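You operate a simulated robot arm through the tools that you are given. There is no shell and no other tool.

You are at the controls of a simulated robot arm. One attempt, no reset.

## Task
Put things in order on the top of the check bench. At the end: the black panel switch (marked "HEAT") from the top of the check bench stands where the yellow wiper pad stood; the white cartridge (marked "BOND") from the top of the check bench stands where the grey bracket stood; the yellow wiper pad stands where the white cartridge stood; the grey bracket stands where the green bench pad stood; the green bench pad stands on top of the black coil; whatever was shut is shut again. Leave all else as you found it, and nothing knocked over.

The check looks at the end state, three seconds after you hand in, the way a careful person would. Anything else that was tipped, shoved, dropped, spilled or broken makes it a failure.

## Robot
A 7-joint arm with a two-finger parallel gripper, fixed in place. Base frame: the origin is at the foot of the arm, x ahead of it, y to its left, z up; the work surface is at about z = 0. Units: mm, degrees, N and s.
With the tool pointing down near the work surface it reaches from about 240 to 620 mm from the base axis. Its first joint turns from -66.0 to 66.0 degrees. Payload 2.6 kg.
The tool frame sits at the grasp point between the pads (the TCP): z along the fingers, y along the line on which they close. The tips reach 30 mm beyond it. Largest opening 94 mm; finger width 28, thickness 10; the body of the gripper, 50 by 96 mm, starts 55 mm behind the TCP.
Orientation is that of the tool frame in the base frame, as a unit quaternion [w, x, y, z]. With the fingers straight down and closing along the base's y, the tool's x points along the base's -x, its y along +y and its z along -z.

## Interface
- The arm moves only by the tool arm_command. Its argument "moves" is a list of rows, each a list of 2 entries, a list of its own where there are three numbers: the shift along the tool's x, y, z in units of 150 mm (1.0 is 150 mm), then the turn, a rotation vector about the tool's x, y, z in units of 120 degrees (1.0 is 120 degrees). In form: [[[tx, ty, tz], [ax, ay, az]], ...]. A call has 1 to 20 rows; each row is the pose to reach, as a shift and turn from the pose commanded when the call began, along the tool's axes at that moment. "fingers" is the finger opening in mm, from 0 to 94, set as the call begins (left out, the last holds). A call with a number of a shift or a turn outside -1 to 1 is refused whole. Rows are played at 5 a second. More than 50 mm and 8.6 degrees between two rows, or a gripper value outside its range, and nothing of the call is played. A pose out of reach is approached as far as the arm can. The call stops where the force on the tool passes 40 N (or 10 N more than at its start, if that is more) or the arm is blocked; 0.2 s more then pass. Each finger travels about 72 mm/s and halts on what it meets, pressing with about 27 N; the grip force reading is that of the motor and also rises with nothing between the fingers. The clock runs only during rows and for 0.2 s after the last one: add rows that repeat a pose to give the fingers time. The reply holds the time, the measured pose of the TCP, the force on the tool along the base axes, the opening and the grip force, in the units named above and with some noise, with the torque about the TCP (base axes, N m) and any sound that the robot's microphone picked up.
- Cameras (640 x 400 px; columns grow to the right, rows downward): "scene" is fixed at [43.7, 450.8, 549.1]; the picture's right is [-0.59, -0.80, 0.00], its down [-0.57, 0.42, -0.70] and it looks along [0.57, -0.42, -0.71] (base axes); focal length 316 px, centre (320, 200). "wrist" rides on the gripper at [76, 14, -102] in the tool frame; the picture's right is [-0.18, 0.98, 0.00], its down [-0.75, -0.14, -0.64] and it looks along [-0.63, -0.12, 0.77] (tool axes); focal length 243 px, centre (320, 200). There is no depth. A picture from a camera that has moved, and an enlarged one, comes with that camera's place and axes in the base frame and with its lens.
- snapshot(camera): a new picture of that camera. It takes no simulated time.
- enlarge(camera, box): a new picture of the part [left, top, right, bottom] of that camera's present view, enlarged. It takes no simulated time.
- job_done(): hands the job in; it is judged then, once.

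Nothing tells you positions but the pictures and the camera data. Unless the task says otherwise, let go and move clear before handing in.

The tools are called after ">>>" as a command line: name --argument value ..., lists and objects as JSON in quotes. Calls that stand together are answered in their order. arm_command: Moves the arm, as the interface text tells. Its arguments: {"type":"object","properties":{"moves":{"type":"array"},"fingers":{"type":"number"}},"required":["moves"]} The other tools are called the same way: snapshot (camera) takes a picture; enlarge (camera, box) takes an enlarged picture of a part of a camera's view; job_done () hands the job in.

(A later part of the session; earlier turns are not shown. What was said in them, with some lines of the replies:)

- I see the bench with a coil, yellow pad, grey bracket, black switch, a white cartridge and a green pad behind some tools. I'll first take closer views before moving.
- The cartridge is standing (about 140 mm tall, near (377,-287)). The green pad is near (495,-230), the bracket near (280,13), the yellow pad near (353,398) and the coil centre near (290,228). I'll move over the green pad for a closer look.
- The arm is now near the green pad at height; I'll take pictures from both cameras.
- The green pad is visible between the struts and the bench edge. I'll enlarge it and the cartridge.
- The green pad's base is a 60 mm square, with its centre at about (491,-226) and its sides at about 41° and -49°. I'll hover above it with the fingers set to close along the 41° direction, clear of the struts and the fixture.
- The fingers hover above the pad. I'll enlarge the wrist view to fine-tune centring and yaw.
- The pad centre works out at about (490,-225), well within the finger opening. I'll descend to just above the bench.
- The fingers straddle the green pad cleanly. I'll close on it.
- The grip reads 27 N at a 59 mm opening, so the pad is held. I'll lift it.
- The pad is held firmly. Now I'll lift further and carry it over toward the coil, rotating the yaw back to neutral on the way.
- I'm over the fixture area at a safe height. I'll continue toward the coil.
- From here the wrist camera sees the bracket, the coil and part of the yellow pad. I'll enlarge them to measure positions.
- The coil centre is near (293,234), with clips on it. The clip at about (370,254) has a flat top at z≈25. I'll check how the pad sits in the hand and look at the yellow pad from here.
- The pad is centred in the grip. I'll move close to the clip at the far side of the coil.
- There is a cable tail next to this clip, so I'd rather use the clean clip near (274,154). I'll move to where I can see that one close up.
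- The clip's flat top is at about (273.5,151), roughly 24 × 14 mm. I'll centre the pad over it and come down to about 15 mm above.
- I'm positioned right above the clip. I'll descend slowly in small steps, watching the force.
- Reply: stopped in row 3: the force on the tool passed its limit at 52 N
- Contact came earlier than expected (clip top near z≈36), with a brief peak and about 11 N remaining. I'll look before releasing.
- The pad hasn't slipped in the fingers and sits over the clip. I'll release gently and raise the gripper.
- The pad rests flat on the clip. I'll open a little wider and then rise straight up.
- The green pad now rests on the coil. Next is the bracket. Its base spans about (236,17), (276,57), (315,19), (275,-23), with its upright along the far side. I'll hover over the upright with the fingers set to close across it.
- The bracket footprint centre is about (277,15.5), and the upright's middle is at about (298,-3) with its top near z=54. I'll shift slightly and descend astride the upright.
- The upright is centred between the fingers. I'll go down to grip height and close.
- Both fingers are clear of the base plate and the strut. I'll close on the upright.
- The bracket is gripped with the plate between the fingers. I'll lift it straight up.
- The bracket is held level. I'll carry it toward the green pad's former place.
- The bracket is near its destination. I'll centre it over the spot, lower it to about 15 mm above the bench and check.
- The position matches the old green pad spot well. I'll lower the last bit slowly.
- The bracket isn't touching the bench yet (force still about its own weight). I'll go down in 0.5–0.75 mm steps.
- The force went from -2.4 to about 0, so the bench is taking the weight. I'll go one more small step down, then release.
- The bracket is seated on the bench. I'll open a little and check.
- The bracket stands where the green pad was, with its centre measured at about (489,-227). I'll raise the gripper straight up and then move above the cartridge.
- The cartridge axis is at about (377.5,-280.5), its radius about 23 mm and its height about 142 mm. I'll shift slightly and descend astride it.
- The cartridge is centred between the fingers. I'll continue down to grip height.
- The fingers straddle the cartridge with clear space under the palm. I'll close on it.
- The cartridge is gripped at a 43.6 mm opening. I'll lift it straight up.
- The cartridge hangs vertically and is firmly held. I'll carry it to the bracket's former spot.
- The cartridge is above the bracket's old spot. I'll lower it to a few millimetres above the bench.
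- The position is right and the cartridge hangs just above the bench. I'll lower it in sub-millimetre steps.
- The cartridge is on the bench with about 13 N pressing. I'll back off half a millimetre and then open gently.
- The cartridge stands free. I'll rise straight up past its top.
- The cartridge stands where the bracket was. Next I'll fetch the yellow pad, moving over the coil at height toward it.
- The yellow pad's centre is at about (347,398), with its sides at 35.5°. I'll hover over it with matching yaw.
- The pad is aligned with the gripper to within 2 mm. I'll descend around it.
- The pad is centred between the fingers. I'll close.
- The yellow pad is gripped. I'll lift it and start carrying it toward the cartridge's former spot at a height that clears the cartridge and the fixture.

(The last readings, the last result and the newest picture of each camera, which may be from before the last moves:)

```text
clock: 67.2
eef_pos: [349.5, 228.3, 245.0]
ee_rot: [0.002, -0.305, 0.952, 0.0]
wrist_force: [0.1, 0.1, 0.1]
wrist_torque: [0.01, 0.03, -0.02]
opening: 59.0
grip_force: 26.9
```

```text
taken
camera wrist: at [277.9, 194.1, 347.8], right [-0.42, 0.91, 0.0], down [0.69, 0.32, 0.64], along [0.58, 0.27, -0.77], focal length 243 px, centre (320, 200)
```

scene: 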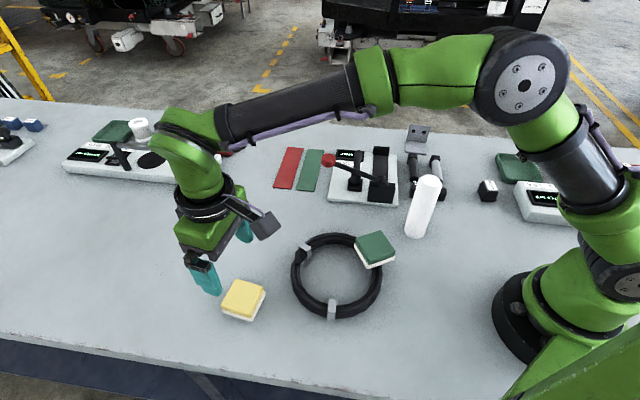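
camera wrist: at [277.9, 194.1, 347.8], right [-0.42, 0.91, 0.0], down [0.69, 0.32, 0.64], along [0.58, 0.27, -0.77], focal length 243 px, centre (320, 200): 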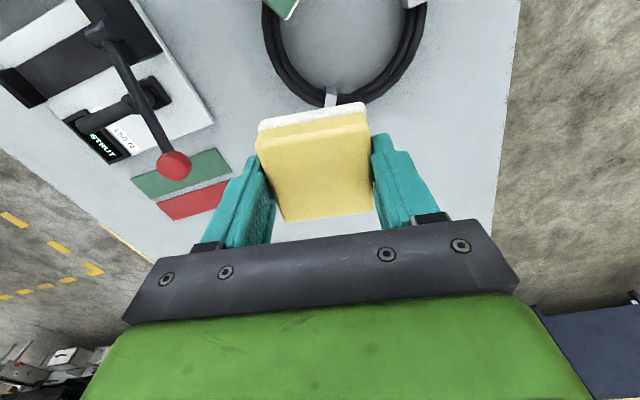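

The pad is held well and I'm clear of everything. I'll continue along -y.

>>> arm_command --moves '[[[0.1, -0.16, 0], [0, 0, 0]], [[0.2, -0.32, 0], [0, 0, 0]], [[0.3, -0.48, 0], [0, 0, 0]], [[0.4, -0.64, 0], [0, 0, 0]], [[0.5, -0.8, 0], [0, 0, 0]], [[0.6, -0.956, 0], [0, 0, 0]]]'

>>> arm_command --moves '[[[0.1, -0.16, 0], [0, 0, 0]], [[0.2, -0.32, 0], [0, 0, 0]], [[0.3, -0.48, 0], [0, 0, 0]], [[0.4, -0.64, 0], [0, 0, 0]], [[0.5, -0.8, 0], [0, 0, 0]], [[0.6, -0.956, 0], [0, 0, 0]]]'

>>> snapshot --camera "scene"

```text
clock: 68.6
eef_pos: [359.3, 58.9, 244.0]
ee_rot: [0.001, -0.305, 0.952, -0.001]
wrist_force: [0.1, 1.0, -0.5]
wrist_torque: [-0.03, -0.01, 0.01]
opening: 59.3
grip_force: 27.5
```

```text
clock: 70.0
eef_pos: [369.5, -110.6, 245.0]
ee_rot: [0.0, -0.305, 0.952, 0.001]
wrist_force: [-0.2, 1.0, -1.0]
wrist_torque: [0.01, 0.0, 0.0]
opening: 59.3
grip_force: 26.4
```

```text
taken
```

scene: 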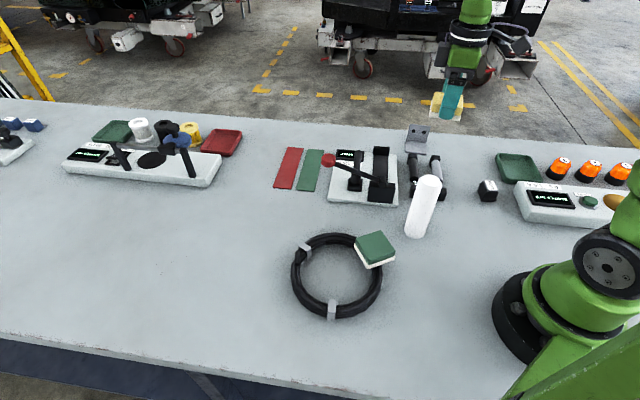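

One more leg will bring it over the cartridge's former spot.

>>> arm_command --moves '[[[0.1, -0.16, 0], [0, 0, 0]], [[0.2, -0.32, 0], [0, 0, 0]], [[0.3, -0.48, 0], [0, 0, 0]], [[0.4, -0.64, 0], [0, 0, 0]], [[0.5, -0.8, 0], [0, 0, 0]], [[0.595, -0.952, 0], [0, 0, 0]], [[0.595, -0.952, 0], [0, 0, 0]], [[0.595, -0.952, 0], [0, 0, 0]]]'

>>> snapshot --camera "wrist"

```text
clock: 71.8
eef_pos: [380.7, -278.4, 245.4]
ee_rot: [0.001, -0.305, 0.952, 0.001]
wrist_force: [0.2, 0.6, 0.0]
wrist_torque: [0.02, -0.01, 0.01]
opening: 59.3
grip_force: 26.7
```

```text
taken
camera wrist: at [308.9, -312.7, 348.2], right [-0.42, 0.91, 0.0], down [0.69, 0.32, 0.64], along [0.58, 0.27, -0.77], focal length 243 px, centre (320, 200)
```

wrist: 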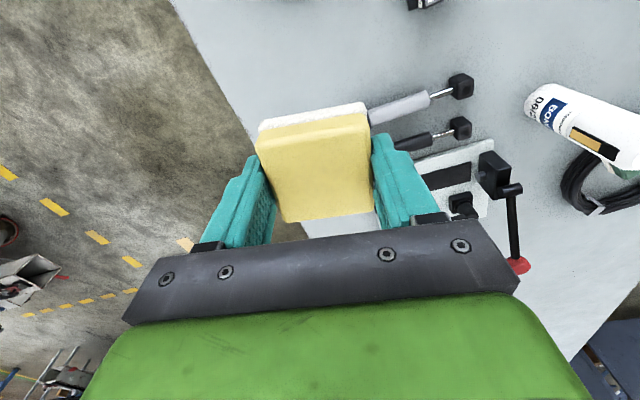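

I'm over the spot. I'll descend in two stages.

>>> arm_command --moves '[[[0.009, 0.006, 0.2], [0, 0, 0]], [[0.009, 0.006, 0.4], [0, 0, 0]], [[0.009, 0.006, 0.6], [0, 0, 0]], [[0.009, 0.006, 0.8], [0, 0, 0]], [[0.009, 0.006, 1.0], [0, 0, 0]], [[0.009, 0.006, 1.0], [0, 0, 0]]]'

>>> snapshot --camera "wrist"

>>> enlarge --camera "scene" --box '[380, 60, 560, 220]'

```text
clock: 73.2
eef_pos: [379.5, -278.5, 94.4]
ee_rot: [0.001, -0.304, 0.953, 0.001]
wrist_force: [1.4, 0.7, -1.1]
wrist_torque: [-0.01, -0.01, 0.0]
opening: 59.0
grip_force: 27.2
```

```text
taken
camera wrist: at [307.3, -312.3, 197.5], right [-0.42, 0.91, 0.0], down [0.69, 0.32, 0.64], along [0.58, 0.27, -0.77], focal length 243 px, centre (320, 200)
```

wrist: 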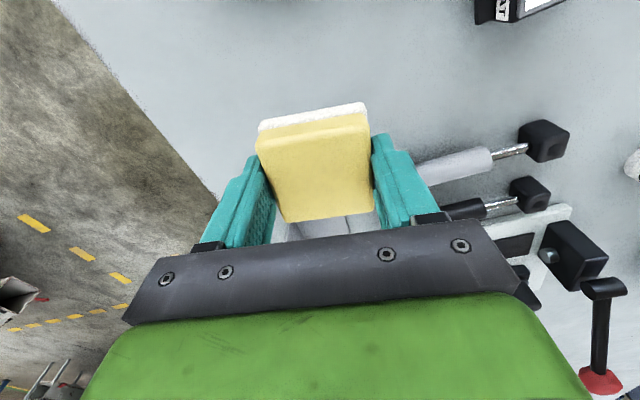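

```text
2.50 times, centred on (470, 140) of scene
camera zoom: at [43.7, 450.8, 549.1], right [-0.59, -0.8, 0.0], down [-0.57, 0.42, -0.7], along [0.57, -0.42, -0.71], focal length 789 px, centre (-55, 350)
```

zoom: 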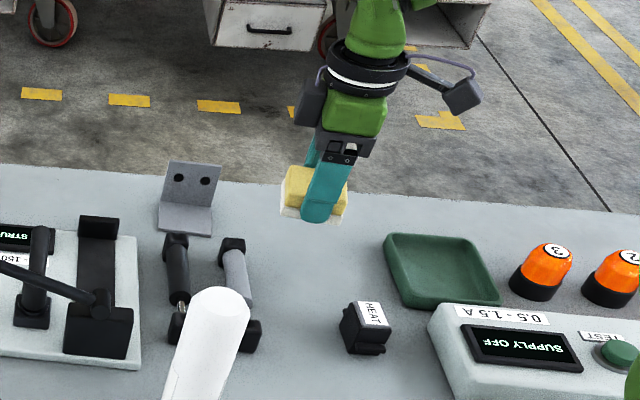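

The area below is clear. I'll descend to a few millimetres above contact.

>>> arm_command --moves '[[[0, 0, 0.12], [0, 0, 0]], [[0, 0, 0.24], [0, 0, 0]], [[0, 0, 0.33], [0, 0, 0]], [[0, 0, 0.37], [0, 0, 0]], [[0, 0, 0.385], [0, 0, 0]], [[0, 0, 0.385], [0, 0, 0]]]'

>>> arm_command --moves '[[[0, 0, 0.004], [0, 0, 0]], [[0, 0, 0.008], [0, 0, 0]], [[0, 0, 0.012], [0, 0, 0]], [[0, 0, 0.012], [0, 0, 0]]]'

```text
clock: 74.6
eef_pos: [380.3, -278.5, 37.7]
ee_rot: [0.0, -0.304, 0.953, 0.0]
wrist_force: [0.1, -0.8, -0.5]
wrist_torque: [-0.01, -0.02, -0.03]
opening: 58.8
grip_force: 27.2
```

```text
clock: 75.6
eef_pos: [378.9, -278.0, 35.2]
ee_rot: [0.0, -0.305, 0.952, -0.001]
wrist_force: [0.5, -0.4, -0.5]
wrist_torque: [0.02, 0.01, -0.02]
opening: 59.0
grip_force: 27.3
```

>>> arm_command --moves '[[[0, 0, 0.004], [0, 0, 0]], [[0, 0, 0.007], [0, 0, 0]], [[0, 0, 0.007], [0, 0, 0]]]'

```text
clock: 76.4
eef_pos: [380.1, -278.3, 34.4]
ee_rot: [0.001, -0.304, 0.953, -0.001]
wrist_force: [-2.1, 1.2, 5.2]
wrist_torque: [0.19, 0.14, 0.03]
opening: 59.3
grip_force: 27.5
```

The pad has touched down (5 N). I'll release it and check.

>>> arm_command --moves '[[[0, 0, 0], [0, 0, 0]], [[0, 0, 0], [0, 0, 0]], [[0, 0, 0], [0, 0, 0]]]' --fingers 82

>>> snapshot --camera "wrist"

>>> enlarge --camera "scene" --box '[380, 60, 560, 220]'

```text
clock: 77.2
eef_pos: [379.3, -279.1, 35.2]
ee_rot: [0.0, -0.305, 0.952, 0.001]
wrist_force: [-0.3, 0.2, 1.0]
wrist_torque: [0.04, 0.03, -0.01]
opening: 82.0
grip_force: 0.0
```

```text
taken
camera wrist: at [307.8, -311.8, 137.3], right [-0.42, 0.91, 0.0], down [0.69, 0.32, 0.64], along [0.58, 0.27, -0.77], focal length 243 px, centre (320, 200)
```

wrist: 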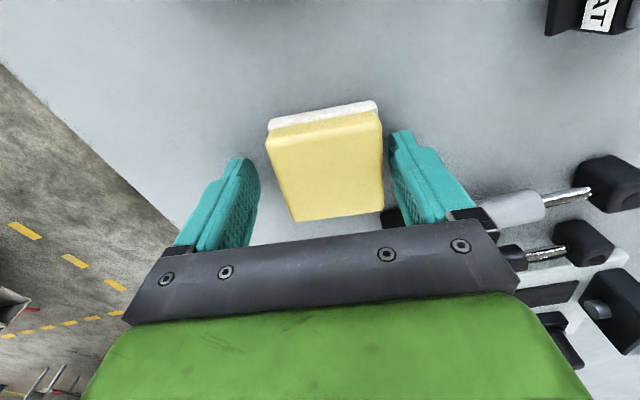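

```text
2.50 times, centred on (470, 140) of scene
camera zoom: at [43.7, 450.8, 549.1], right [-0.59, -0.8, 0.0], down [-0.57, 0.42, -0.7], along [0.57, -0.42, -0.71], focal length 789 px, centre (-55, 350)
```

zoom: 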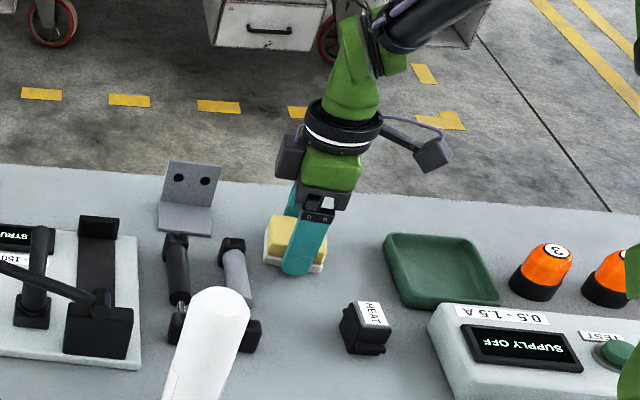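

The pad seems to have shifted a few millimetres as the fingers opened. I'll measure it.

>>> enlarge --camera "wrist" --box '[240, 80, 400, 230]'

```text
2.67 times, centred on (320, 155) of wrist
camera zoom: at [307.8, -311.8, 137.3], right [-0.42, 0.91, 0.0], down [0.69, 0.32, 0.64], along [0.58, 0.27, -0.77], focal length 647 px, centre (320, 320)
```

zoom: 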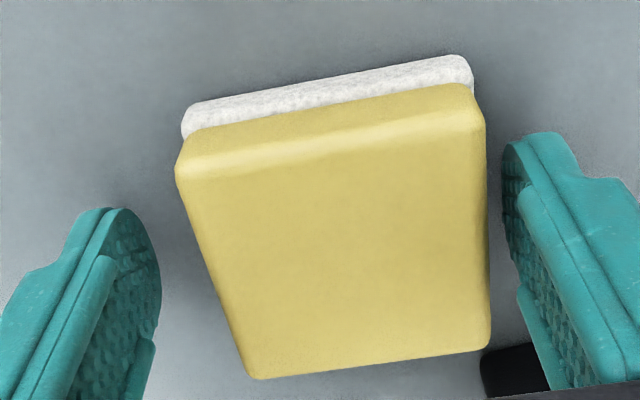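

The pad ended up about 6–7 mm off along the closing direction. I'll re-close to centre it, nudge it 3 mm along the other axis while barely lifted, set it down at the same height and release again.

>>> arm_command --moves '[[[0, 0, 0], [0, 0, 0]], [[0, 0, 0], [0, 0, 0]], [[0, 0, 0], [0, 0, 0]], [[0, 0, 0], [0, 0, 0]]]' --fingers 50

>>> enlarge --camera "wrist" --box '[240, 80, 400, 230]'

```text
clock: 78.2
eef_pos: [379.4, -277.4, 35.7]
ee_rot: [0.001, -0.305, 0.952, 0.0]
wrist_force: [-0.7, 0.5, 4.5]
wrist_torque: [0.09, 0.07, -0.01]
opening: 59.1
grip_force: 27.6
```

```text
2.67 times, centred on (320, 155) of wrist
camera zoom: at [308.0, -311.9, 137.6], right [-0.42, 0.91, 0.0], down [0.69, 0.32, 0.64], along [0.58, 0.27, -0.77], focal length 647 px, centre (320, 320)
```

zoom: 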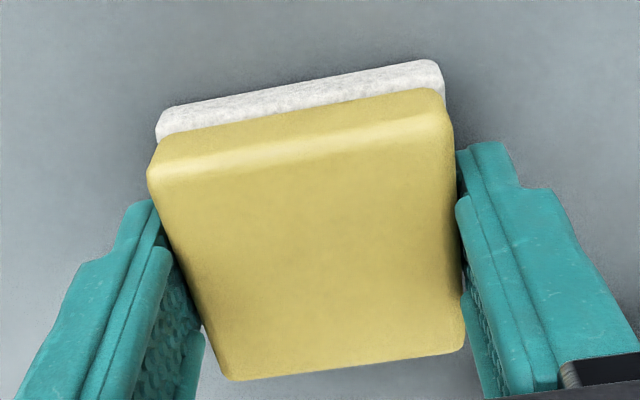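

It's centred again. Now a small lift, a 3 mm shift, and back down.

>>> arm_command --moves '[[[0, 0, -0.015], [0, 0, 0]], [[0, 0, -0.03], [0, 0, 0]], [[0.01, 0, -0.03], [0, 0, 0]], [[0.02, 0, -0.03], [0, 0, 0]], [[0.02, 0, -0.015], [0, 0, 0]], [[0.02, 0, -0.007], [0, 0, 0]], [[0.02, 0, -0.003], [0, 0, 0]], [[0.02, 0, -0.003], [0, 0, 0]]]'

>>> enlarge --camera "wrist" --box '[240, 80, 400, 230]'

```text
clock: 80.0
eef_pos: [376.8, -278.2, 35.2]
ee_rot: [0.001, -0.304, 0.953, 0.0]
wrist_force: [-0.1, 0.7, -0.5]
wrist_torque: [0.02, 0.01, -0.01]
opening: 59.3
grip_force: 27.1
```

```text
2.67 times, centred on (320, 155) of wrist
camera zoom: at [304.9, -313.1, 137.9], right [-0.42, 0.91, 0.0], down [0.69, 0.32, 0.64], along [0.58, 0.27, -0.77], focal length 647 px, centre (320, 320)
```

zoom: 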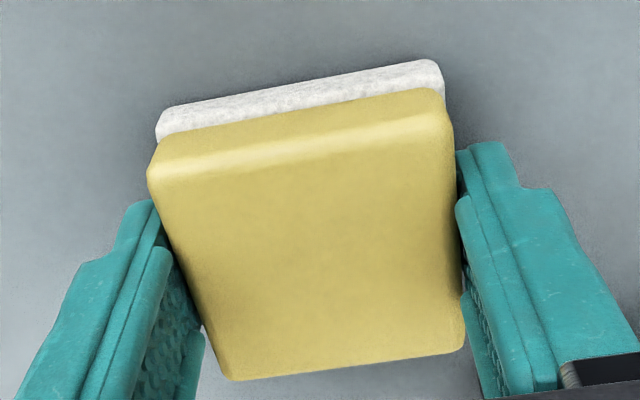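

The pad is just at bench level with no load. I'll release in a small step first.

>>> arm_command --moves '[[[0, 0, 0.002], [0, 0, 0]], [[0, 0, 0.002], [0, 0, 0]]]'

>>> arm_command --moves '[[[0, 0, 0], [0, 0, 0]], [[0, 0, 0], [0, 0, 0]]]' --fingers 64

>>> enlarge --camera "wrist" --box '[240, 80, 400, 230]'

```text
clock: 80.6
eef_pos: [377.1, -278.7, 34.6]
ee_rot: [0.001, -0.305, 0.952, 0.0]
wrist_force: [-0.6, 0.9, 6.7]
wrist_torque: [0.13, 0.13, 0.0]
opening: 59.0
grip_force: 26.8
```

```text
clock: 81.2
eef_pos: [376.7, -279.1, 34.2]
ee_rot: [0.0, -0.305, 0.952, -0.001]
wrist_force: [-0.4, 1.0, -0.8]
wrist_torque: [0.01, -0.02, -0.01]
opening: 63.9
grip_force: 0.0
```

```text
2.67 times, centred on (320, 155) of wrist
camera zoom: at [304.7, -312.8, 136.8], right [-0.42, 0.91, 0.0], down [0.7, 0.32, 0.64], along [0.58, 0.27, -0.77], focal length 647 px, centre (320, 320)
```

zoom: 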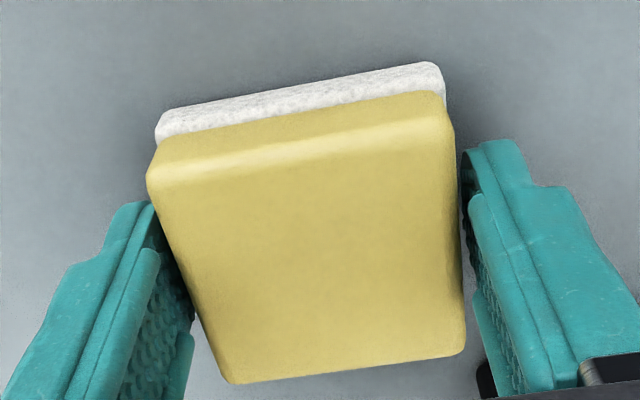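

There was no shift this time. I'll open further gradually, then rise.

>>> arm_command --moves '[[[0, 0, 0], [0, 0, 0]], [[0, 0, 0], [0, 0, 0]]]' --fingers 74

>>> enlarge --camera "wrist" --box '[240, 80, 400, 230]'

```text
clock: 81.8
eef_pos: [376.8, -277.9, 34.8]
ee_rot: [0.001, -0.304, 0.953, 0.001]
wrist_force: [-0.3, -0.2, 0.4]
wrist_torque: [-0.02, 0.02, -0.01]
opening: 74.0
grip_force: 0.1
```

```text
2.67 times, centred on (320, 155) of wrist
camera zoom: at [304.9, -313.0, 137.3], right [-0.42, 0.91, 0.0], down [0.69, 0.32, 0.64], along [0.58, 0.27, -0.77], focal length 647 px, centre (320, 320)
```

zoom: 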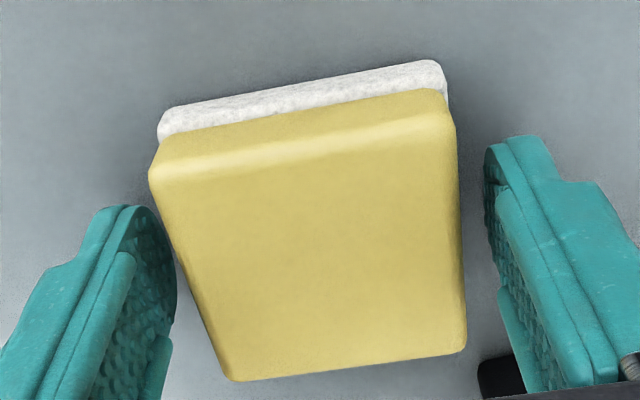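

The yellow pad sits at about (376,-279), where the cartridge stood. I'll rise and go look at the switch.

>>> arm_command --moves '[[[0, 0, -0.05], [0, 0, 0]], [[0, 0, -0.2], [0, 0, 0]], [[0, 0, -0.45], [0, 0, 0]], [[0, 0, -0.7], [0, 0, 0]], [[0, 0, -0.9], [0, 0, 0]], [[0, 0, -1.0], [0, 0, 0]]]'

>>> arm_command --moves '[[[0.04, 0.14, 0], [0, 0, 0.05]], [[0.08, 0.28, 0], [0, 0, 0.1]], [[0.12, 0.43, 0], [0, 0, 0.15]], [[0.165, 0.57, 0], [0, 0, 0.2]], [[0.205, 0.71, 0], [0, 0, 0.25]], [[0.248, 0.857, 0], [0, 0, 0.296]], [[0.248, 0.857, 0], [0, 0, 0.296]], [[0.248, 0.857, 0], [0, 0, 0.296]]]'

>>> snapshot --camera "wrist"

>>> snapshot --camera "scene"

```text
clock: 83.2
eef_pos: [377.4, -279.1, 185.2]
ee_rot: [0.001, -0.306, 0.952, 0.0]
wrist_force: [-0.3, 0.5, 0.8]
wrist_torque: [0.02, 0.01, -0.01]
opening: 73.9
grip_force: 0.1
```

```text
clock: 85.0
eef_pos: [273.5, -196.1, 185.6]
ee_rot: [0.001, 0.0, 1.0, 0.0]
wrist_force: [0.3, 0.1, 1.4]
wrist_torque: [0.01, 0.04, 0.01]
opening: 74.1
grip_force: 0.0
```

```text
taken
camera wrist: at [194.4, -182.3, 288.4], right [0.18, 0.98, 0.0], down [0.75, -0.14, 0.64], along [0.63, -0.12, -0.77], focal length 243 px, centre (320, 200)
```

wrist: 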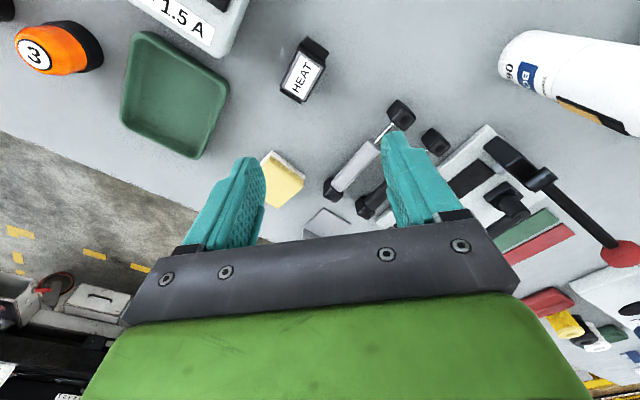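

```text
taken
```

scene: 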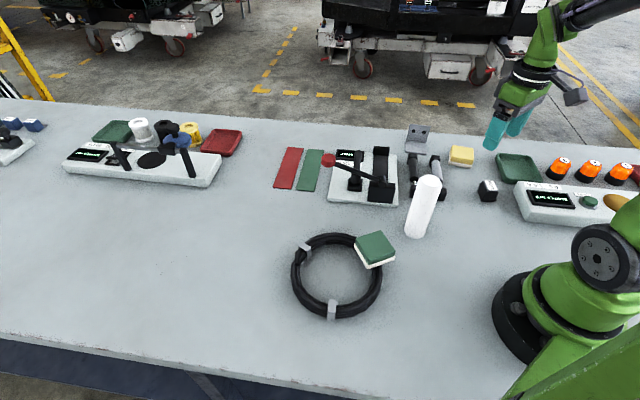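

Now I see the switch clearly, and the yellow pad in its new place. I'll enlarge the switch.

>>> enlarge --camera "wrist" --box '[260, 20, 360, 120]'

>>> enlarge --camera "scene" --box '[450, 160, 530, 215]'

```text
4.00 times, centred on (310, 70) of wrist
camera zoom: at [194.4, -182.3, 288.4], right [0.18, 0.98, 0.0], down [0.75, -0.14, 0.64], along [0.63, -0.12, -0.77], focal length 970 px, centre (360, 720)
```

zoom: 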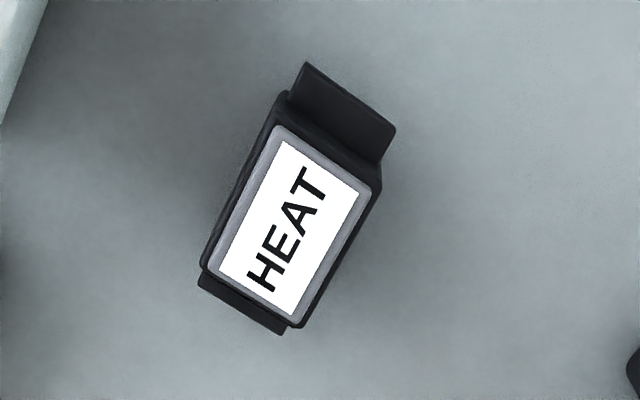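

```text
7.27 times, centred on (490, 188) of scene
camera zoom: at [43.7, 450.8, 549.1], right [-0.59, -0.8, 0.0], down [-0.57, 0.42, -0.7], along [0.57, -0.42, -0.71], focal length 2296 px, centre (-916, 291)
```

zoom: 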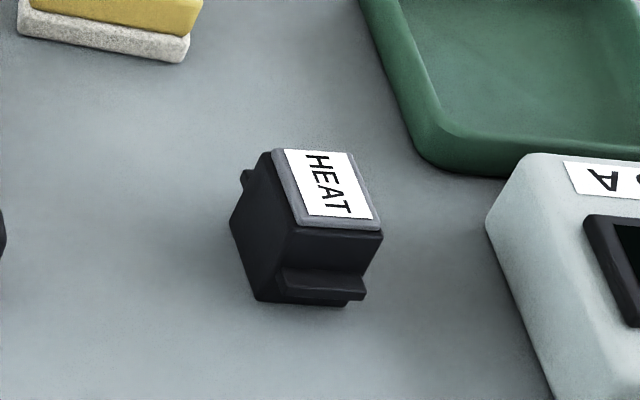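

The switch is about 28 × 40 × 35 mm, centred near (249,-211), with its long sides at about -41.5°. I'll hover over it with the fingers set to close across the narrow width.

>>> arm_command --moves '[[[0.024, -0.016, 0.05], [0, 0, 0.058]], [[0.048, -0.032, 0.1], [0, 0, 0.116]], [[0.072, -0.048, 0.15], [0, 0, 0.174]], [[0.096, -0.064, 0.2], [0, 0, 0.232]], [[0.12, -0.08, 0.25], [0, 0, 0.29]], [[0.145, -0.096, 0.3], [0, 0, 0.346]], [[0.145, -0.096, 0.3], [0, 0, 0.346]], [[0.145, -0.096, 0.3], [0, 0, 0.346]]]' --fingers 60

>>> snapshot --camera "wrist"

>>> enlarge --camera "wrist" --box '[260, 30, 380, 150]'

```text
clock: 86.8
eef_pos: [249.7, -211.2, 138.3]
ee_rot: [0.0, 0.355, 0.935, -0.001]
wrist_force: [0.2, 0.1, -0.6]
wrist_torque: [-0.01, 0.0, -0.02]
opening: 60.0
grip_force: 0.0
```

```text
taken
camera wrist: at [201.1, -150.6, 242.0], right [0.79, 0.61, 0.0], down [0.47, -0.61, 0.64], along [0.39, -0.51, -0.77], focal length 243 px, centre (320, 200)
```

wrist: 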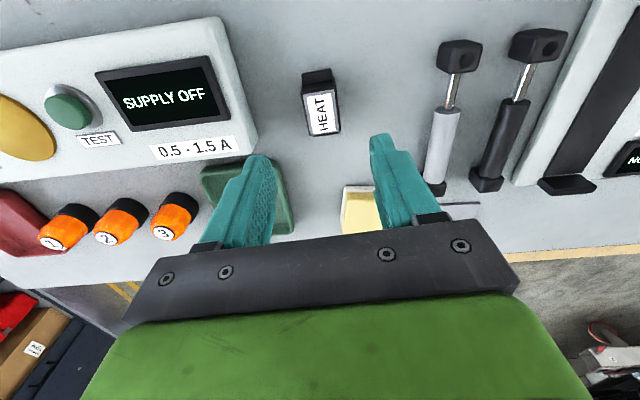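

```text
3.33 times, centred on (320, 90) of wrist
camera zoom: at [201.1, -150.6, 242.0], right [0.79, 0.61, 0.0], down [0.47, -0.61, 0.64], along [0.39, -0.51, -0.77], focal length 809 px, centre (320, 567)
```

zoom: 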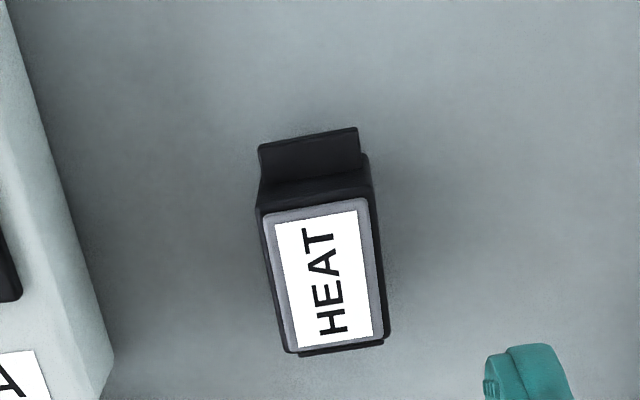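

The switch is aligned to within about 1° and 1.5 mm. I'll descend.

>>> arm_command --moves '[[[0.007, 0.009, 0.2], [0, 0, 0]], [[0.007, 0.009, 0.4], [0, 0, 0]], [[0.007, 0.009, 0.55], [0, 0, 0]], [[0.007, 0.009, 0.64], [0, 0, 0]], [[0.007, 0.009, 0.68], [0, 0, 0]], [[0.007, 0.009, 0.68], [0, 0, 0]]]' --fingers 60

>>> snapshot --camera "wrist"

>>> enlarge --camera "scene" --box '[430, 120, 560, 230]'

```text
clock: 88.2
eef_pos: [249.1, -210.6, 35.9]
ee_rot: [0.001, 0.355, 0.935, 0.001]
wrist_force: [0.8, 0.5, 0.1]
wrist_torque: [-0.01, 0.01, -0.03]
opening: 60.1
grip_force: 0.1
```

```text
taken
camera wrist: at [200.7, -150.0, 139.5], right [0.79, 0.61, 0.0], down [0.47, -0.61, 0.64], along [0.4, -0.51, -0.77], focal length 243 px, centre (320, 200)
```

wrist: 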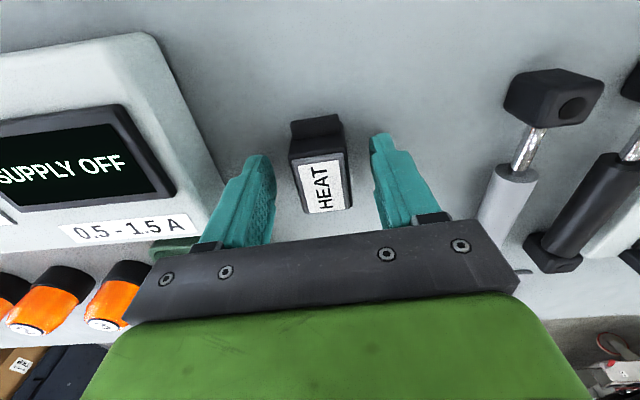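

```text
3.64 times, centred on (495, 175) of scene
camera zoom: at [43.7, 450.8, 549.1], right [-0.59, -0.8, 0.0], down [-0.57, 0.42, -0.7], along [0.57, -0.42, -0.71], focal length 1148 px, centre (-316, 291)
```

zoom: 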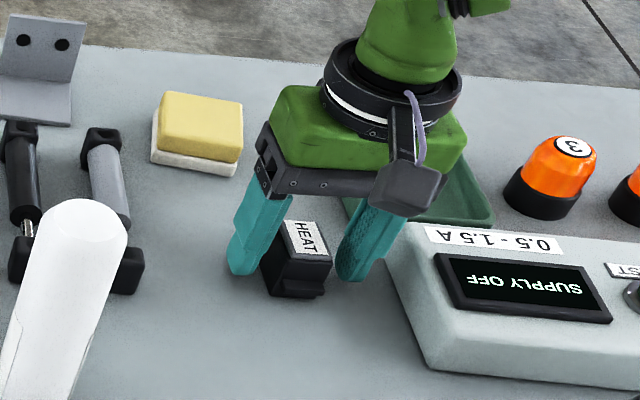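

The switch is between the fingers, and the supply box is clear. I'll close.

>>> arm_command --moves '[[[0, 0, 0], [0, 0, 0]], [[0, 0, 0], [0, 0, 0]], [[0, 0, 0], [0, 0, 0]], [[0, 0, 0], [0, 0, 0]], [[0, 0, 0], [0, 0, 0]]]' --fingers 10

>>> enlarge --camera "wrist" --box '[240, 80, 400, 230]'

>>> enlarge --camera "scene" --box '[430, 120, 560, 230]'

```text
clock: 89.4
eef_pos: [251.3, -212.0, 38.5]
ee_rot: [0.004, 0.355, 0.935, 0.0]
wrist_force: [-2.5, 1.8, 9.2]
wrist_torque: [0.09, 0.19, -0.04]
opening: 28.9
grip_force: 27.5
stopped in row 5: the force on the tool passed its limit at 41 N (the readings are from after the stop); the commanded pose is now the measured one
```

```text
2.67 times, centred on (320, 155) of wrist
camera zoom: at [201.6, -150.9, 141.1], right [0.79, 0.61, 0.0], down [0.47, -0.6, 0.65], along [0.4, -0.51, -0.76], focal length 647 px, centre (320, 320)
```

zoom: 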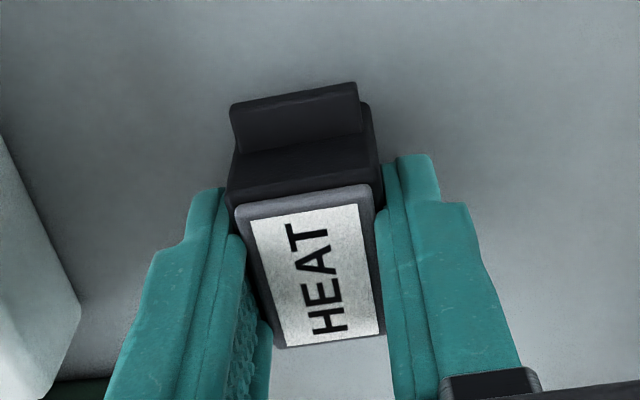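

```text
3.64 times, centred on (495, 175) of scene
camera zoom: at [43.7, 450.8, 549.1], right [-0.59, -0.8, 0.0], down [-0.57, 0.42, -0.7], along [0.57, -0.42, -0.71], focal length 1148 px, centre (-316, 291)
```

zoom: 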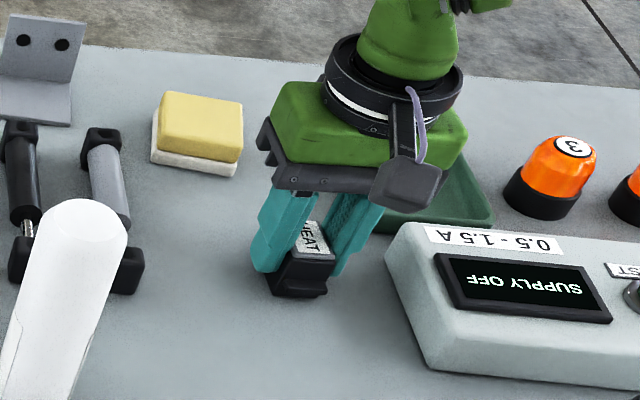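

The grip registered a brief upward push (the switch body is likely slightly tapered), but it's held at a 28.9 mm opening. I'll lift a little and check the hold.

>>> arm_command --moves '[[[0, 0, -0.02], [0, 0, 0]], [[0, 0, -0.06], [0, 0, 0]], [[0, 0, -0.12], [0, 0, 0]], [[0, 0, -0.12], [0, 0, 0]]]'

>>> enlarge --camera "wrist" --box '[240, 80, 400, 230]'

>>> enlarge --camera "scene" --box '[430, 120, 560, 230]'

```text
clock: 90.4
eef_pos: [251.7, -210.9, 56.6]
ee_rot: [0.003, 0.354, 0.935, -0.001]
wrist_force: [0.7, 0.6, -0.2]
wrist_torque: [-0.05, -0.02, 0.01]
opening: 29.0
grip_force: 27.0
```

```text
2.67 times, centred on (320, 155) of wrist
camera zoom: at [201.5, -151.2, 159.1], right [0.79, 0.61, 0.0], down [0.47, -0.6, 0.65], along [0.4, -0.51, -0.76], focal length 647 px, centre (320, 320)
```

zoom: 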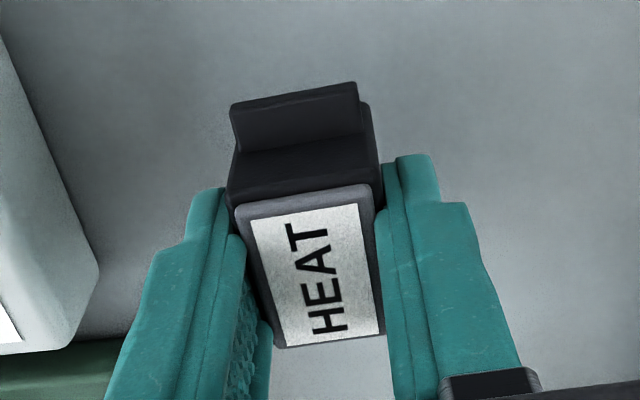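

```text
3.64 times, centred on (495, 175) of scene
camera zoom: at [43.7, 450.8, 549.1], right [-0.59, -0.8, 0.0], down [-0.57, 0.42, -0.7], along [0.57, -0.42, -0.71], focal length 1148 px, centre (-316, 291)
```

zoom: 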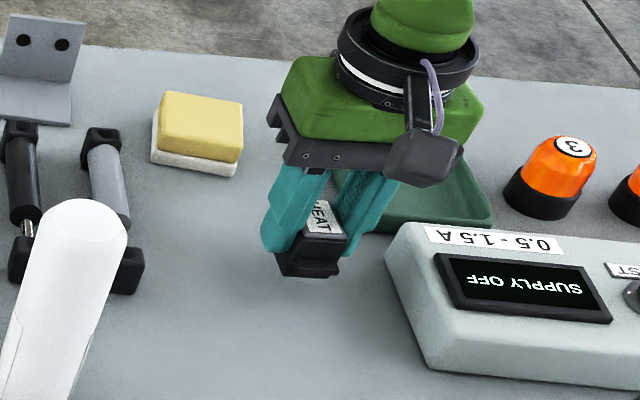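

The switch is firmly held and level. I'll lift it and carry it toward the yellow pad's former place.

>>> arm_command --moves '[[[0, 0, -0.15], [0, 0, 0]], [[0, 0, -0.35], [0, 0, 0]], [[0, 0, -0.6], [0, 0, 0]], [[0, 0, -0.85], [0, 0, 0]], [[0, 0, -1.0], [0, 0, 0]]]'

>>> arm_command --moves '[[[0.0, 0.1, -0.12], [0, 0, -0.04]], [[0.03, 0.28, -0.27], [0, 0, -0.09]], [[0.06, 0.46, -0.27], [0, 0, -0.14]], [[0.1, 0.64, -0.27], [0, 0, -0.19]], [[0.14, 0.82, -0.27], [0, 0, -0.24]], [[0.18, 1.0, -0.27], [0, 0, -0.3]], [[0.18, 1.0, -0.27], [0, 0, -0.3]]]'

>>> snapshot --camera "wrist"

```text
clock: 91.6
eef_pos: [251.3, -210.5, 208.1]
ee_rot: [0.004, 0.354, 0.935, -0.002]
wrist_force: [-0.9, 0.2, -0.5]
wrist_torque: [0.02, 0.03, 0.02]
opening: 28.8
grip_force: 27.4
```

```text
clock: 93.2
eef_pos: [329.6, -77.9, 246.5]
ee_rot: [0.003, 0.048, 0.999, -0.002]
wrist_force: [-1.2, -0.1, -0.3]
wrist_torque: [0.04, -0.01, -0.02]
opening: 29.0
grip_force: 27.1
```

```text
taken
camera wrist: at [253.0, -58.4, 349.5], right [0.28, 0.96, 0.0], down [0.73, -0.21, 0.65], along [0.62, -0.18, -0.76], focal length 243 px, centre (320, 200)
```

wrist: 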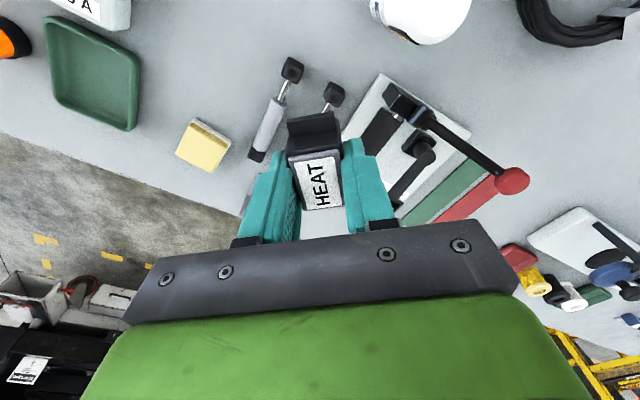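

I'm carrying the switch at a safe height and will continue in +y.

>>> arm_command --moves '[[[0.01, 0.2, 0], [0, 0, 0]], [[0.02, 0.4, 0], [0, 0, 0]], [[0.03, 0.6, 0], [0, 0, 0]], [[0.04, 0.8, 0], [0, 0, 0]], [[0.05, 1.0, 0], [0, 0, 0]]]'

>>> arm_command --moves '[[[0.01, 0.2, 0], [0, 0, 0]], [[0.02, 0.4, 0], [0, 0, 0]], [[0.03, 0.6, 0], [0, 0, 0]], [[0.04, 0.8, 0], [0, 0, 0]], [[0.05, 1.0, 0], [0, 0, 0]]]'

>>> arm_command --moves '[[[0.01, 0.2, 0], [0, 0, 0]], [[0.02, 0.4, 0], [0, 0, 0]], [[0.03, 0.6, 0], [0, 0, 0]], [[0.04, 0.8, 0], [0, 0, 0]], [[0.05, 1.0, 0], [0, 0, 0]], [[0.05, 1.0, 0], [0, 0, 0]]]'

>>> snapshot --camera "wrist"

>>> snapshot --camera "scene"

```text
clock: 94.4
eef_pos: [334.7, 70.3, 246.5]
ee_rot: [0.003, 0.05, 0.999, -0.002]
wrist_force: [-0.2, -0.3, -0.8]
wrist_torque: [0.01, 0.01, -0.01]
opening: 29.1
grip_force: 27.0
```

```text
clock: 95.6
eef_pos: [344.4, 221.2, 245.9]
ee_rot: [0.003, 0.049, 0.999, -0.002]
wrist_force: [0.5, 0.4, -0.3]
wrist_torque: [-0.02, 0.02, 0.03]
opening: 29.1
grip_force: 27.2
```

```text
clock: 97.0
eef_pos: [349.1, 370.4, 244.8]
ee_rot: [0.003, 0.049, 0.999, -0.002]
wrist_force: [0.5, -0.4, -0.2]
wrist_torque: [-0.03, 0.01, 0.0]
opening: 29.0
grip_force: 27.0
```

```text
taken
camera wrist: at [274.0, 390.4, 346.9], right [0.28, 0.96, 0.0], down [0.73, -0.21, 0.65], along [0.62, -0.18, -0.76], focal length 243 px, centre (320, 200)
```

wrist: 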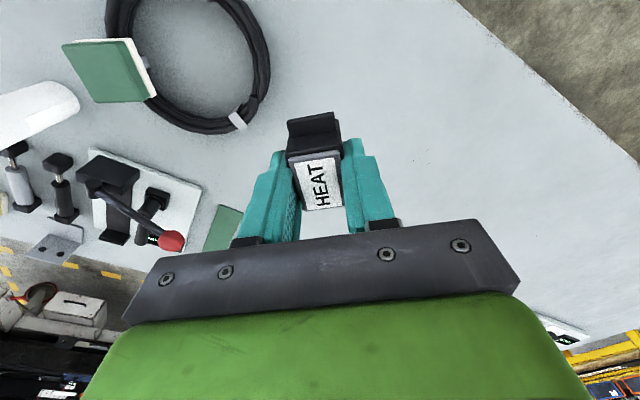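

```text
taken
```

scene: 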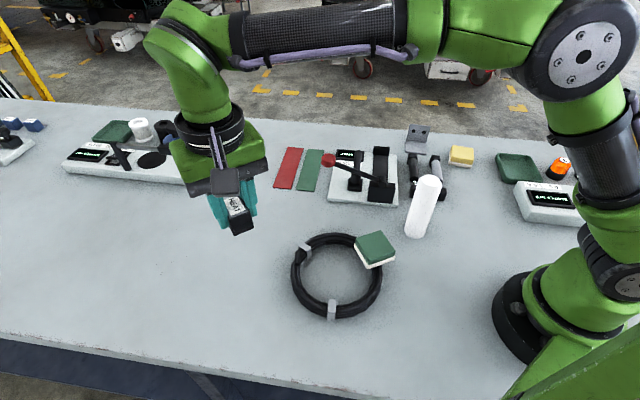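

The switch is near its destination. I'll centre it over the yellow pad's old spot (348,398) and lower the first stage.

>>> arm_command --moves '[[[0.004, 0.1, 0], [0, 0, 0]], [[0.009, 0.195, 0.05], [0, 0, 0]], [[0.009, 0.195, 0.25], [0, 0, 0]], [[0.009, 0.195, 0.45], [0, 0, 0]], [[0.009, 0.195, 0.65], [0, 0, 0]], [[0.009, 0.195, 0.85], [0, 0, 0]], [[0.009, 0.195, 1.0], [0, 0, 0]], [[0.009, 0.195, 1.0], [0, 0, 0]]]'

>>> snapshot --camera "wrist"

>>> enlarge --camera "scene" --box '[160, 200, 340, 350]'

```text
clock: 98.8
eef_pos: [351.5, 398.1, 96.1]
ee_rot: [0.003, 0.047, 0.999, -0.002]
wrist_force: [-0.6, -0.1, 0.1]
wrist_torque: [-0.02, -0.02, -0.03]
opening: 28.9
grip_force: 27.1
```

```text
taken
camera wrist: at [274.8, 418.3, 198.0], right [0.28, 0.96, 0.0], down [0.73, -0.21, 0.65], along [0.62, -0.18, -0.76], focal length 243 px, centre (320, 200)
```

wrist: 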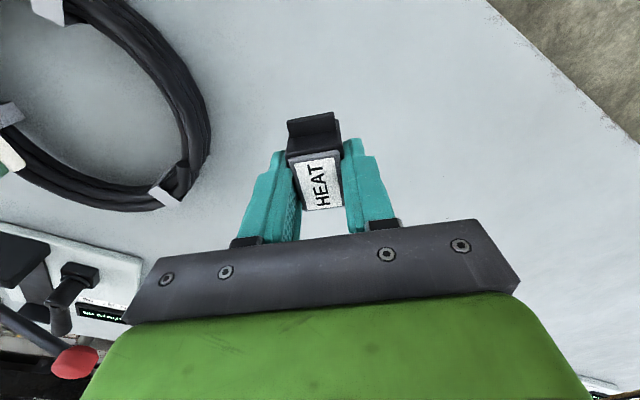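

```text
2.67 times, centred on (250, 275) of scene
camera zoom: at [43.7, 450.8, 549.1], right [-0.59, -0.8, 0.0], down [-0.57, 0.42, -0.7], along [0.57, -0.42, -0.71], focal length 842 px, centre (507, 0)
```

zoom: 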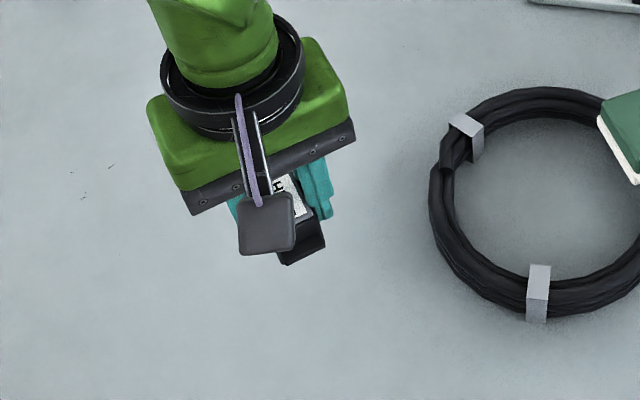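

Positioned within about 1 mm. I'll lower to just above the bench.

>>> arm_command --moves '[[[0, 0.006, 0.12], [0, 0, 0]], [[0, 0.006, 0.24], [0, 0, 0]], [[0, 0.006, 0.32], [0, 0, 0]], [[0, 0.006, 0.35], [0, 0, 0]], [[0, 0.006, 0.365], [0, 0, 0]], [[0, 0.006, 0.365], [0, 0, 0]]]'

>>> arm_command --moves '[[[0, 0, 0.005], [0, 0, 0]], [[0, 0, 0.01], [0, 0, 0]], [[0, 0, 0.014], [0, 0, 0]], [[0, 0, 0.014], [0, 0, 0]]]'

```text
clock: 100.2
eef_pos: [353.0, 399.7, 41.1]
ee_rot: [0.002, 0.047, 0.999, -0.002]
wrist_force: [1.5, -0.4, -0.1]
wrist_torque: [-0.02, -0.03, 0.02]
opening: 29.1
grip_force: 27.0
```

```text
clock: 101.2
eef_pos: [352.3, 400.5, 38.8]
ee_rot: [0.003, 0.048, 0.999, -0.001]
wrist_force: [-0.9, 0.0, 2.5]
wrist_torque: [-0.04, 0.1, -0.01]
opening: 28.9
grip_force: 26.9
```

First contact (2.5 N). I'll take one more tiny step and then release in small increments.

>>> arm_command --moves '[[[0, 0, 0.003], [0, 0, 0]], [[0, 0, 0.003], [0, 0, 0]]]'

>>> snapshot --camera "wrist"

>>> enlarge --camera "scene" --box '[160, 200, 340, 350]'

```text
clock: 101.8
eef_pos: [352.5, 398.9, 38.6]
ee_rot: [0.002, 0.048, 0.999, 0.0]
wrist_force: [-2.8, -0.6, 8.4]
wrist_torque: [-0.07, 0.16, 0.0]
opening: 29.0
grip_force: 27.0
```

```text
taken
camera wrist: at [276.3, 419.6, 141.3], right [0.28, 0.96, 0.0], down [0.73, -0.21, 0.65], along [0.62, -0.18, -0.76], focal length 243 px, centre (320, 200)
```

wrist: 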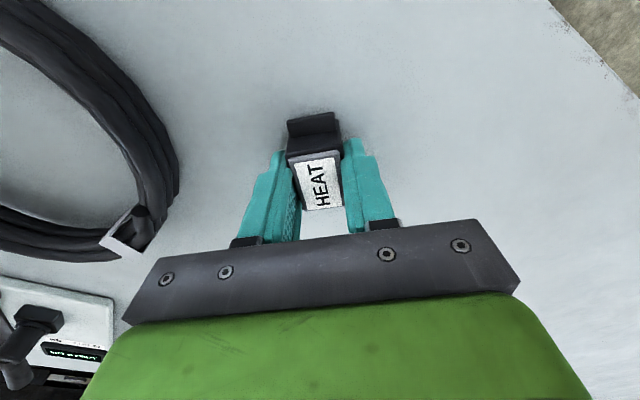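

```text
2.67 times, centred on (250, 275) of scene
camera zoom: at [43.7, 450.8, 549.1], right [-0.59, -0.8, 0.0], down [-0.57, 0.42, -0.7], along [0.57, -0.42, -0.71], focal length 842 px, centre (507, 0)
```

zoom: 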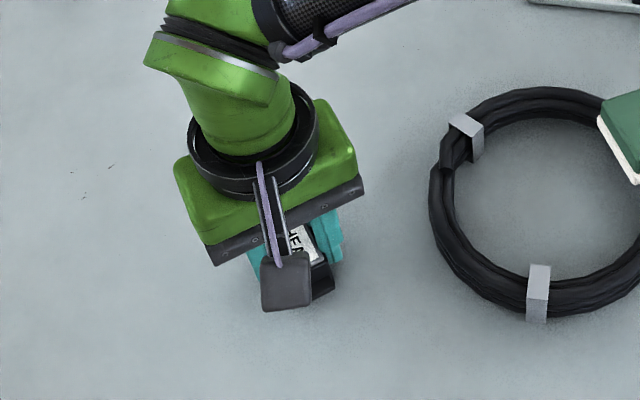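

The switch is down. I'll open slightly first.

>>> arm_command --moves '[[[0, 0, 0], [0, 0, 0]], [[0, 0, 0], [0, 0, 0]]]' --fingers 34

>>> enlarge --camera "wrist" --box '[240, 80, 400, 230]'

```text
clock: 102.4
eef_pos: [353.2, 398.8, 37.9]
ee_rot: [0.002, 0.048, 0.999, -0.002]
wrist_force: [-0.6, 0.4, -0.7]
wrist_torque: [0.01, -0.03, 0.03]
opening: 34.0
grip_force: 0.0
```

```text
2.67 times, centred on (320, 155) of wrist
camera zoom: at [276.5, 419.2, 140.5], right [0.28, 0.96, 0.0], down [0.73, -0.21, 0.65], along [0.62, -0.18, -0.76], focal length 647 px, centre (320, 320)
```

zoom: 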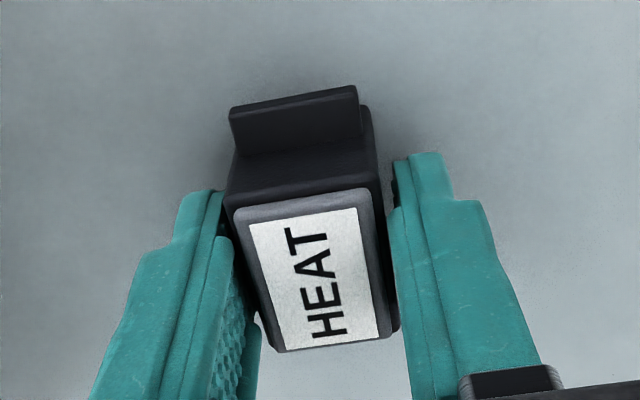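

The switch stands free without shifting. I'll open further and rise straight up.

>>> arm_command --moves '[[[0, 0, 0], [0, 0, 0]], [[0, 0, 0], [0, 0, 0]], [[0, 0, 0], [0, 0, 0]]]' --fingers 60

>>> arm_command --moves '[[[0, 0, -0.05], [0, 0, 0]], [[0, 0, -0.2], [0, 0, 0]], [[0, 0, -0.45], [0, 0, 0]], [[0, 0, -0.7], [0, 0, 0]], [[0, 0, -0.9], [0, 0, 0]], [[0, 0, -1.0], [0, 0, 0]], [[0, 0, -1.0], [0, 0, 0]]]'

>>> snapshot --camera "wrist"

>>> snapshot --camera "scene"

```text
clock: 103.2
eef_pos: [354.1, 398.7, 38.7]
ee_rot: [0.002, 0.048, 0.999, -0.001]
wrist_force: [0.5, -0.1, -0.1]
wrist_torque: [0.01, -0.01, -0.01]
opening: 60.0
grip_force: 0.1
```

```text
clock: 104.8
eef_pos: [353.7, 401.5, 188.9]
ee_rot: [0.002, 0.047, 0.999, -0.002]
wrist_force: [0.3, 0.5, -1.3]
wrist_torque: [0.01, 0.0, 0.03]
opening: 59.9
grip_force: 0.1
```

```text
taken
camera wrist: at [276.9, 420.8, 291.7], right [0.28, 0.96, 0.0], down [0.73, -0.21, 0.65], along [0.62, -0.18, -0.76], focal length 243 px, centre (320, 200)
```

wrist: 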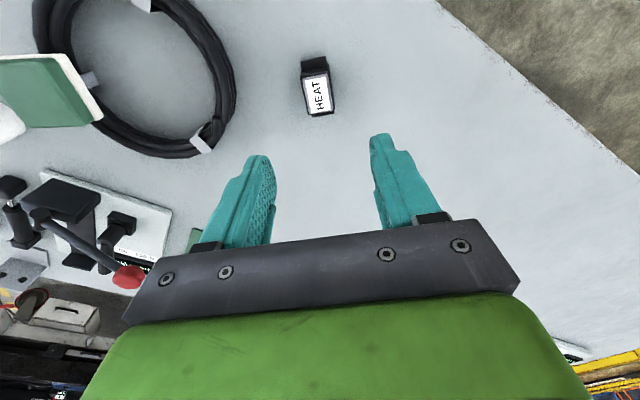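

```text
taken
```

scene: 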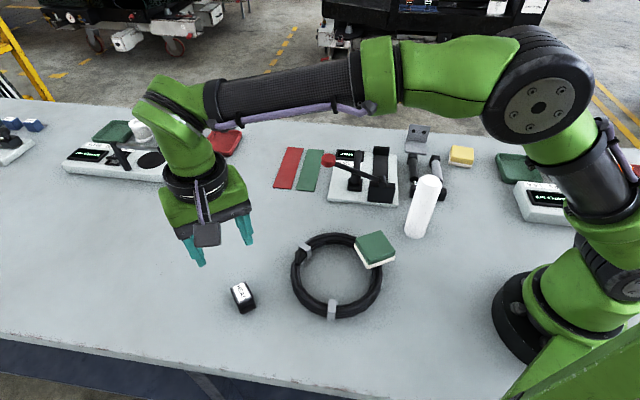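

All five items appear placed. I'll move the arm up and back toward its start area, then inspect everything.

>>> arm_command --moves '[[[0, 0, -0.2], [0, 0, 0]], [[0, -0.1, -0.4], [0, 0, 0]], [[0, -0.3, -0.4], [0, 0, 0]], [[0, -0.5, -0.4], [0, 0, 0]], [[0, -0.7, -0.4], [0, 0, 0]], [[0, -0.9, -0.4], [0, 0, 0]], [[0, -1.0, -0.4], [0, 0, 0]]]'

>>> arm_command --moves '[[[0, -0.2, 0], [0, 0, 0]], [[0, -0.4, 0], [0, 0, 0]], [[0, -0.6, 0], [0, 0, 0]], [[0, -0.8, 0], [0, 0, 0]], [[0, -1.0, 0], [0, 0, 0]]]'

>>> arm_command --moves '[[[0, -0.2, 0], [0, 0, 0]], [[0, -0.4, 0], [0, 0, 0]], [[0, -0.6, 0], [0, 0, 0]], [[0, -0.8, 0], [0, 0, 0]], [[0, -1.0, 0], [0, 0, 0]], [[0, -1.0, 0], [0, 0, 0]]]'

>>> snapshot --camera "scene"

>>> snapshot --camera "wrist"

>>> enlarge --camera "scene" --box '[200, 200, 440, 350]'

>>> enlarge --camera "scene" --box '[320, 110, 540, 250]'

```text
clock: 106.4
eef_pos: [337.6, 251.7, 246.7]
ee_rot: [0.002, 0.049, 0.999, -0.001]
wrist_force: [-0.3, -0.5, 0.5]
wrist_torque: [0.0, 0.02, 0.0]
opening: 60.0
grip_force: 0.1
```

```text
clock: 107.6
eef_pos: [322.7, 101.0, 246.7]
ee_rot: [0.002, 0.048, 0.999, -0.001]
wrist_force: [-0.2, 0.4, -0.6]
wrist_torque: [-0.03, -0.01, -0.01]
opening: 60.0
grip_force: 0.0
```

```text
clock: 109.0
eef_pos: [309.1, -46.5, 249.2]
ee_rot: [0.002, 0.048, 0.999, -0.002]
wrist_force: [0.0, 0.0, -1.1]
wrist_torque: [0.0, -0.05, 0.0]
opening: 59.9
grip_force: 0.1
```

```text
taken
```

scene: 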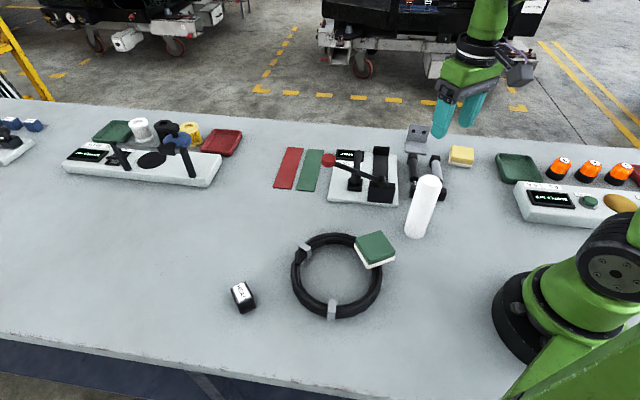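

```text
taken
camera wrist: at [232.4, -26.3, 351.7], right [0.28, 0.96, 0.0], down [0.73, -0.21, 0.65], along [0.62, -0.18, -0.76], focal length 243 px, centre (320, 200)
```

wrist: 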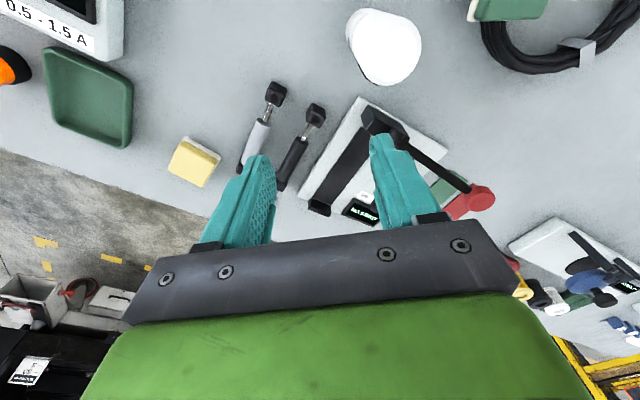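

```text
2.67 times, centred on (320, 275) of scene
camera zoom: at [43.7, 450.8, 549.1], right [-0.59, -0.8, 0.0], down [-0.57, 0.42, -0.7], along [0.57, -0.42, -0.71], focal length 842 px, centre (320, 0)
```

zoom: 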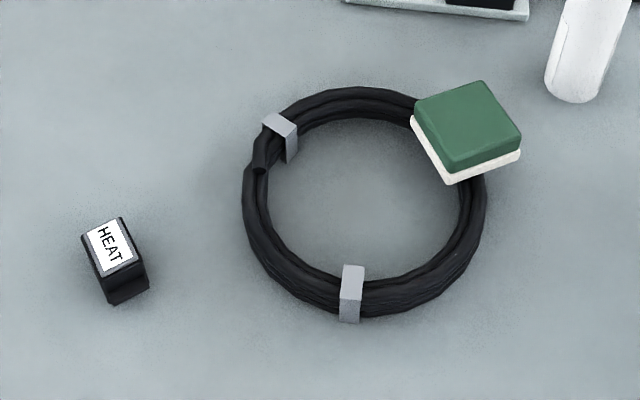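

```text
2.86 times, centred on (430, 180) of scene
camera zoom: at [43.7, 450.8, 549.1], right [-0.59, -0.8, 0.0], down [-0.57, 0.42, -0.7], along [0.57, -0.42, -0.71], focal length 902 px, centre (6, 257)
```

zoom: 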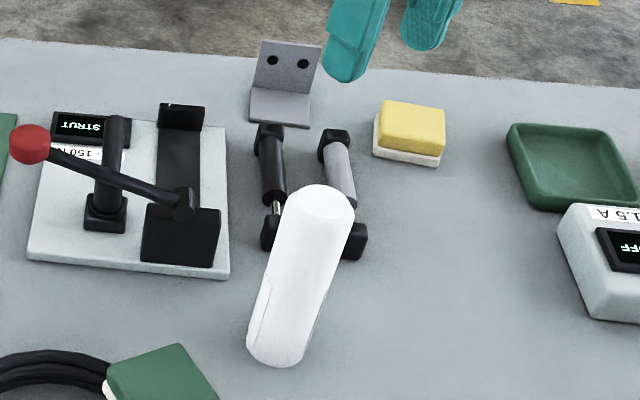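

Everything checks out: the switch, cartridge, yellow pad and bracket stand in their assigned places, and the green pad rests flat on the coil. The coil, fixture and struts are unmoved, nothing needed shutting, and the gripper is empty and clear. I'm handing in now.

>>> job_done

```text
The job is handed in.
```

The bench is rearranged as asked and the job is handed in. From the last pictures, this is where things stand:

- **Black switch ("HEAT"):** it stands upright on the yellow wiper pad's old spot, within about 2 mm. It is turned by roughly 36° from its original heading.
- **White cartridge ("BOND"):** it stands upright where the grey bracket was.
- **Yellow wiper pad:** it lies flat where the cartridge stood. It slid about 6 mm the first time I let go, so I gripped it again and put it back within about 2 mm of the spot.
- **Grey bracket:** it stands where the green bench pad was, within about 1 mm.
- **Green bench pad:** it rests flat on one of the coil's metal clips, so it sits on the ring and not over the middle. The hole in the coil is too wide for the pad to span.

Nothing was shut to begin with, so nothing needed closing. In the last pictures the coil, fixture, struts and supply box have not moved. The gripper is empty and clear of the bench items.
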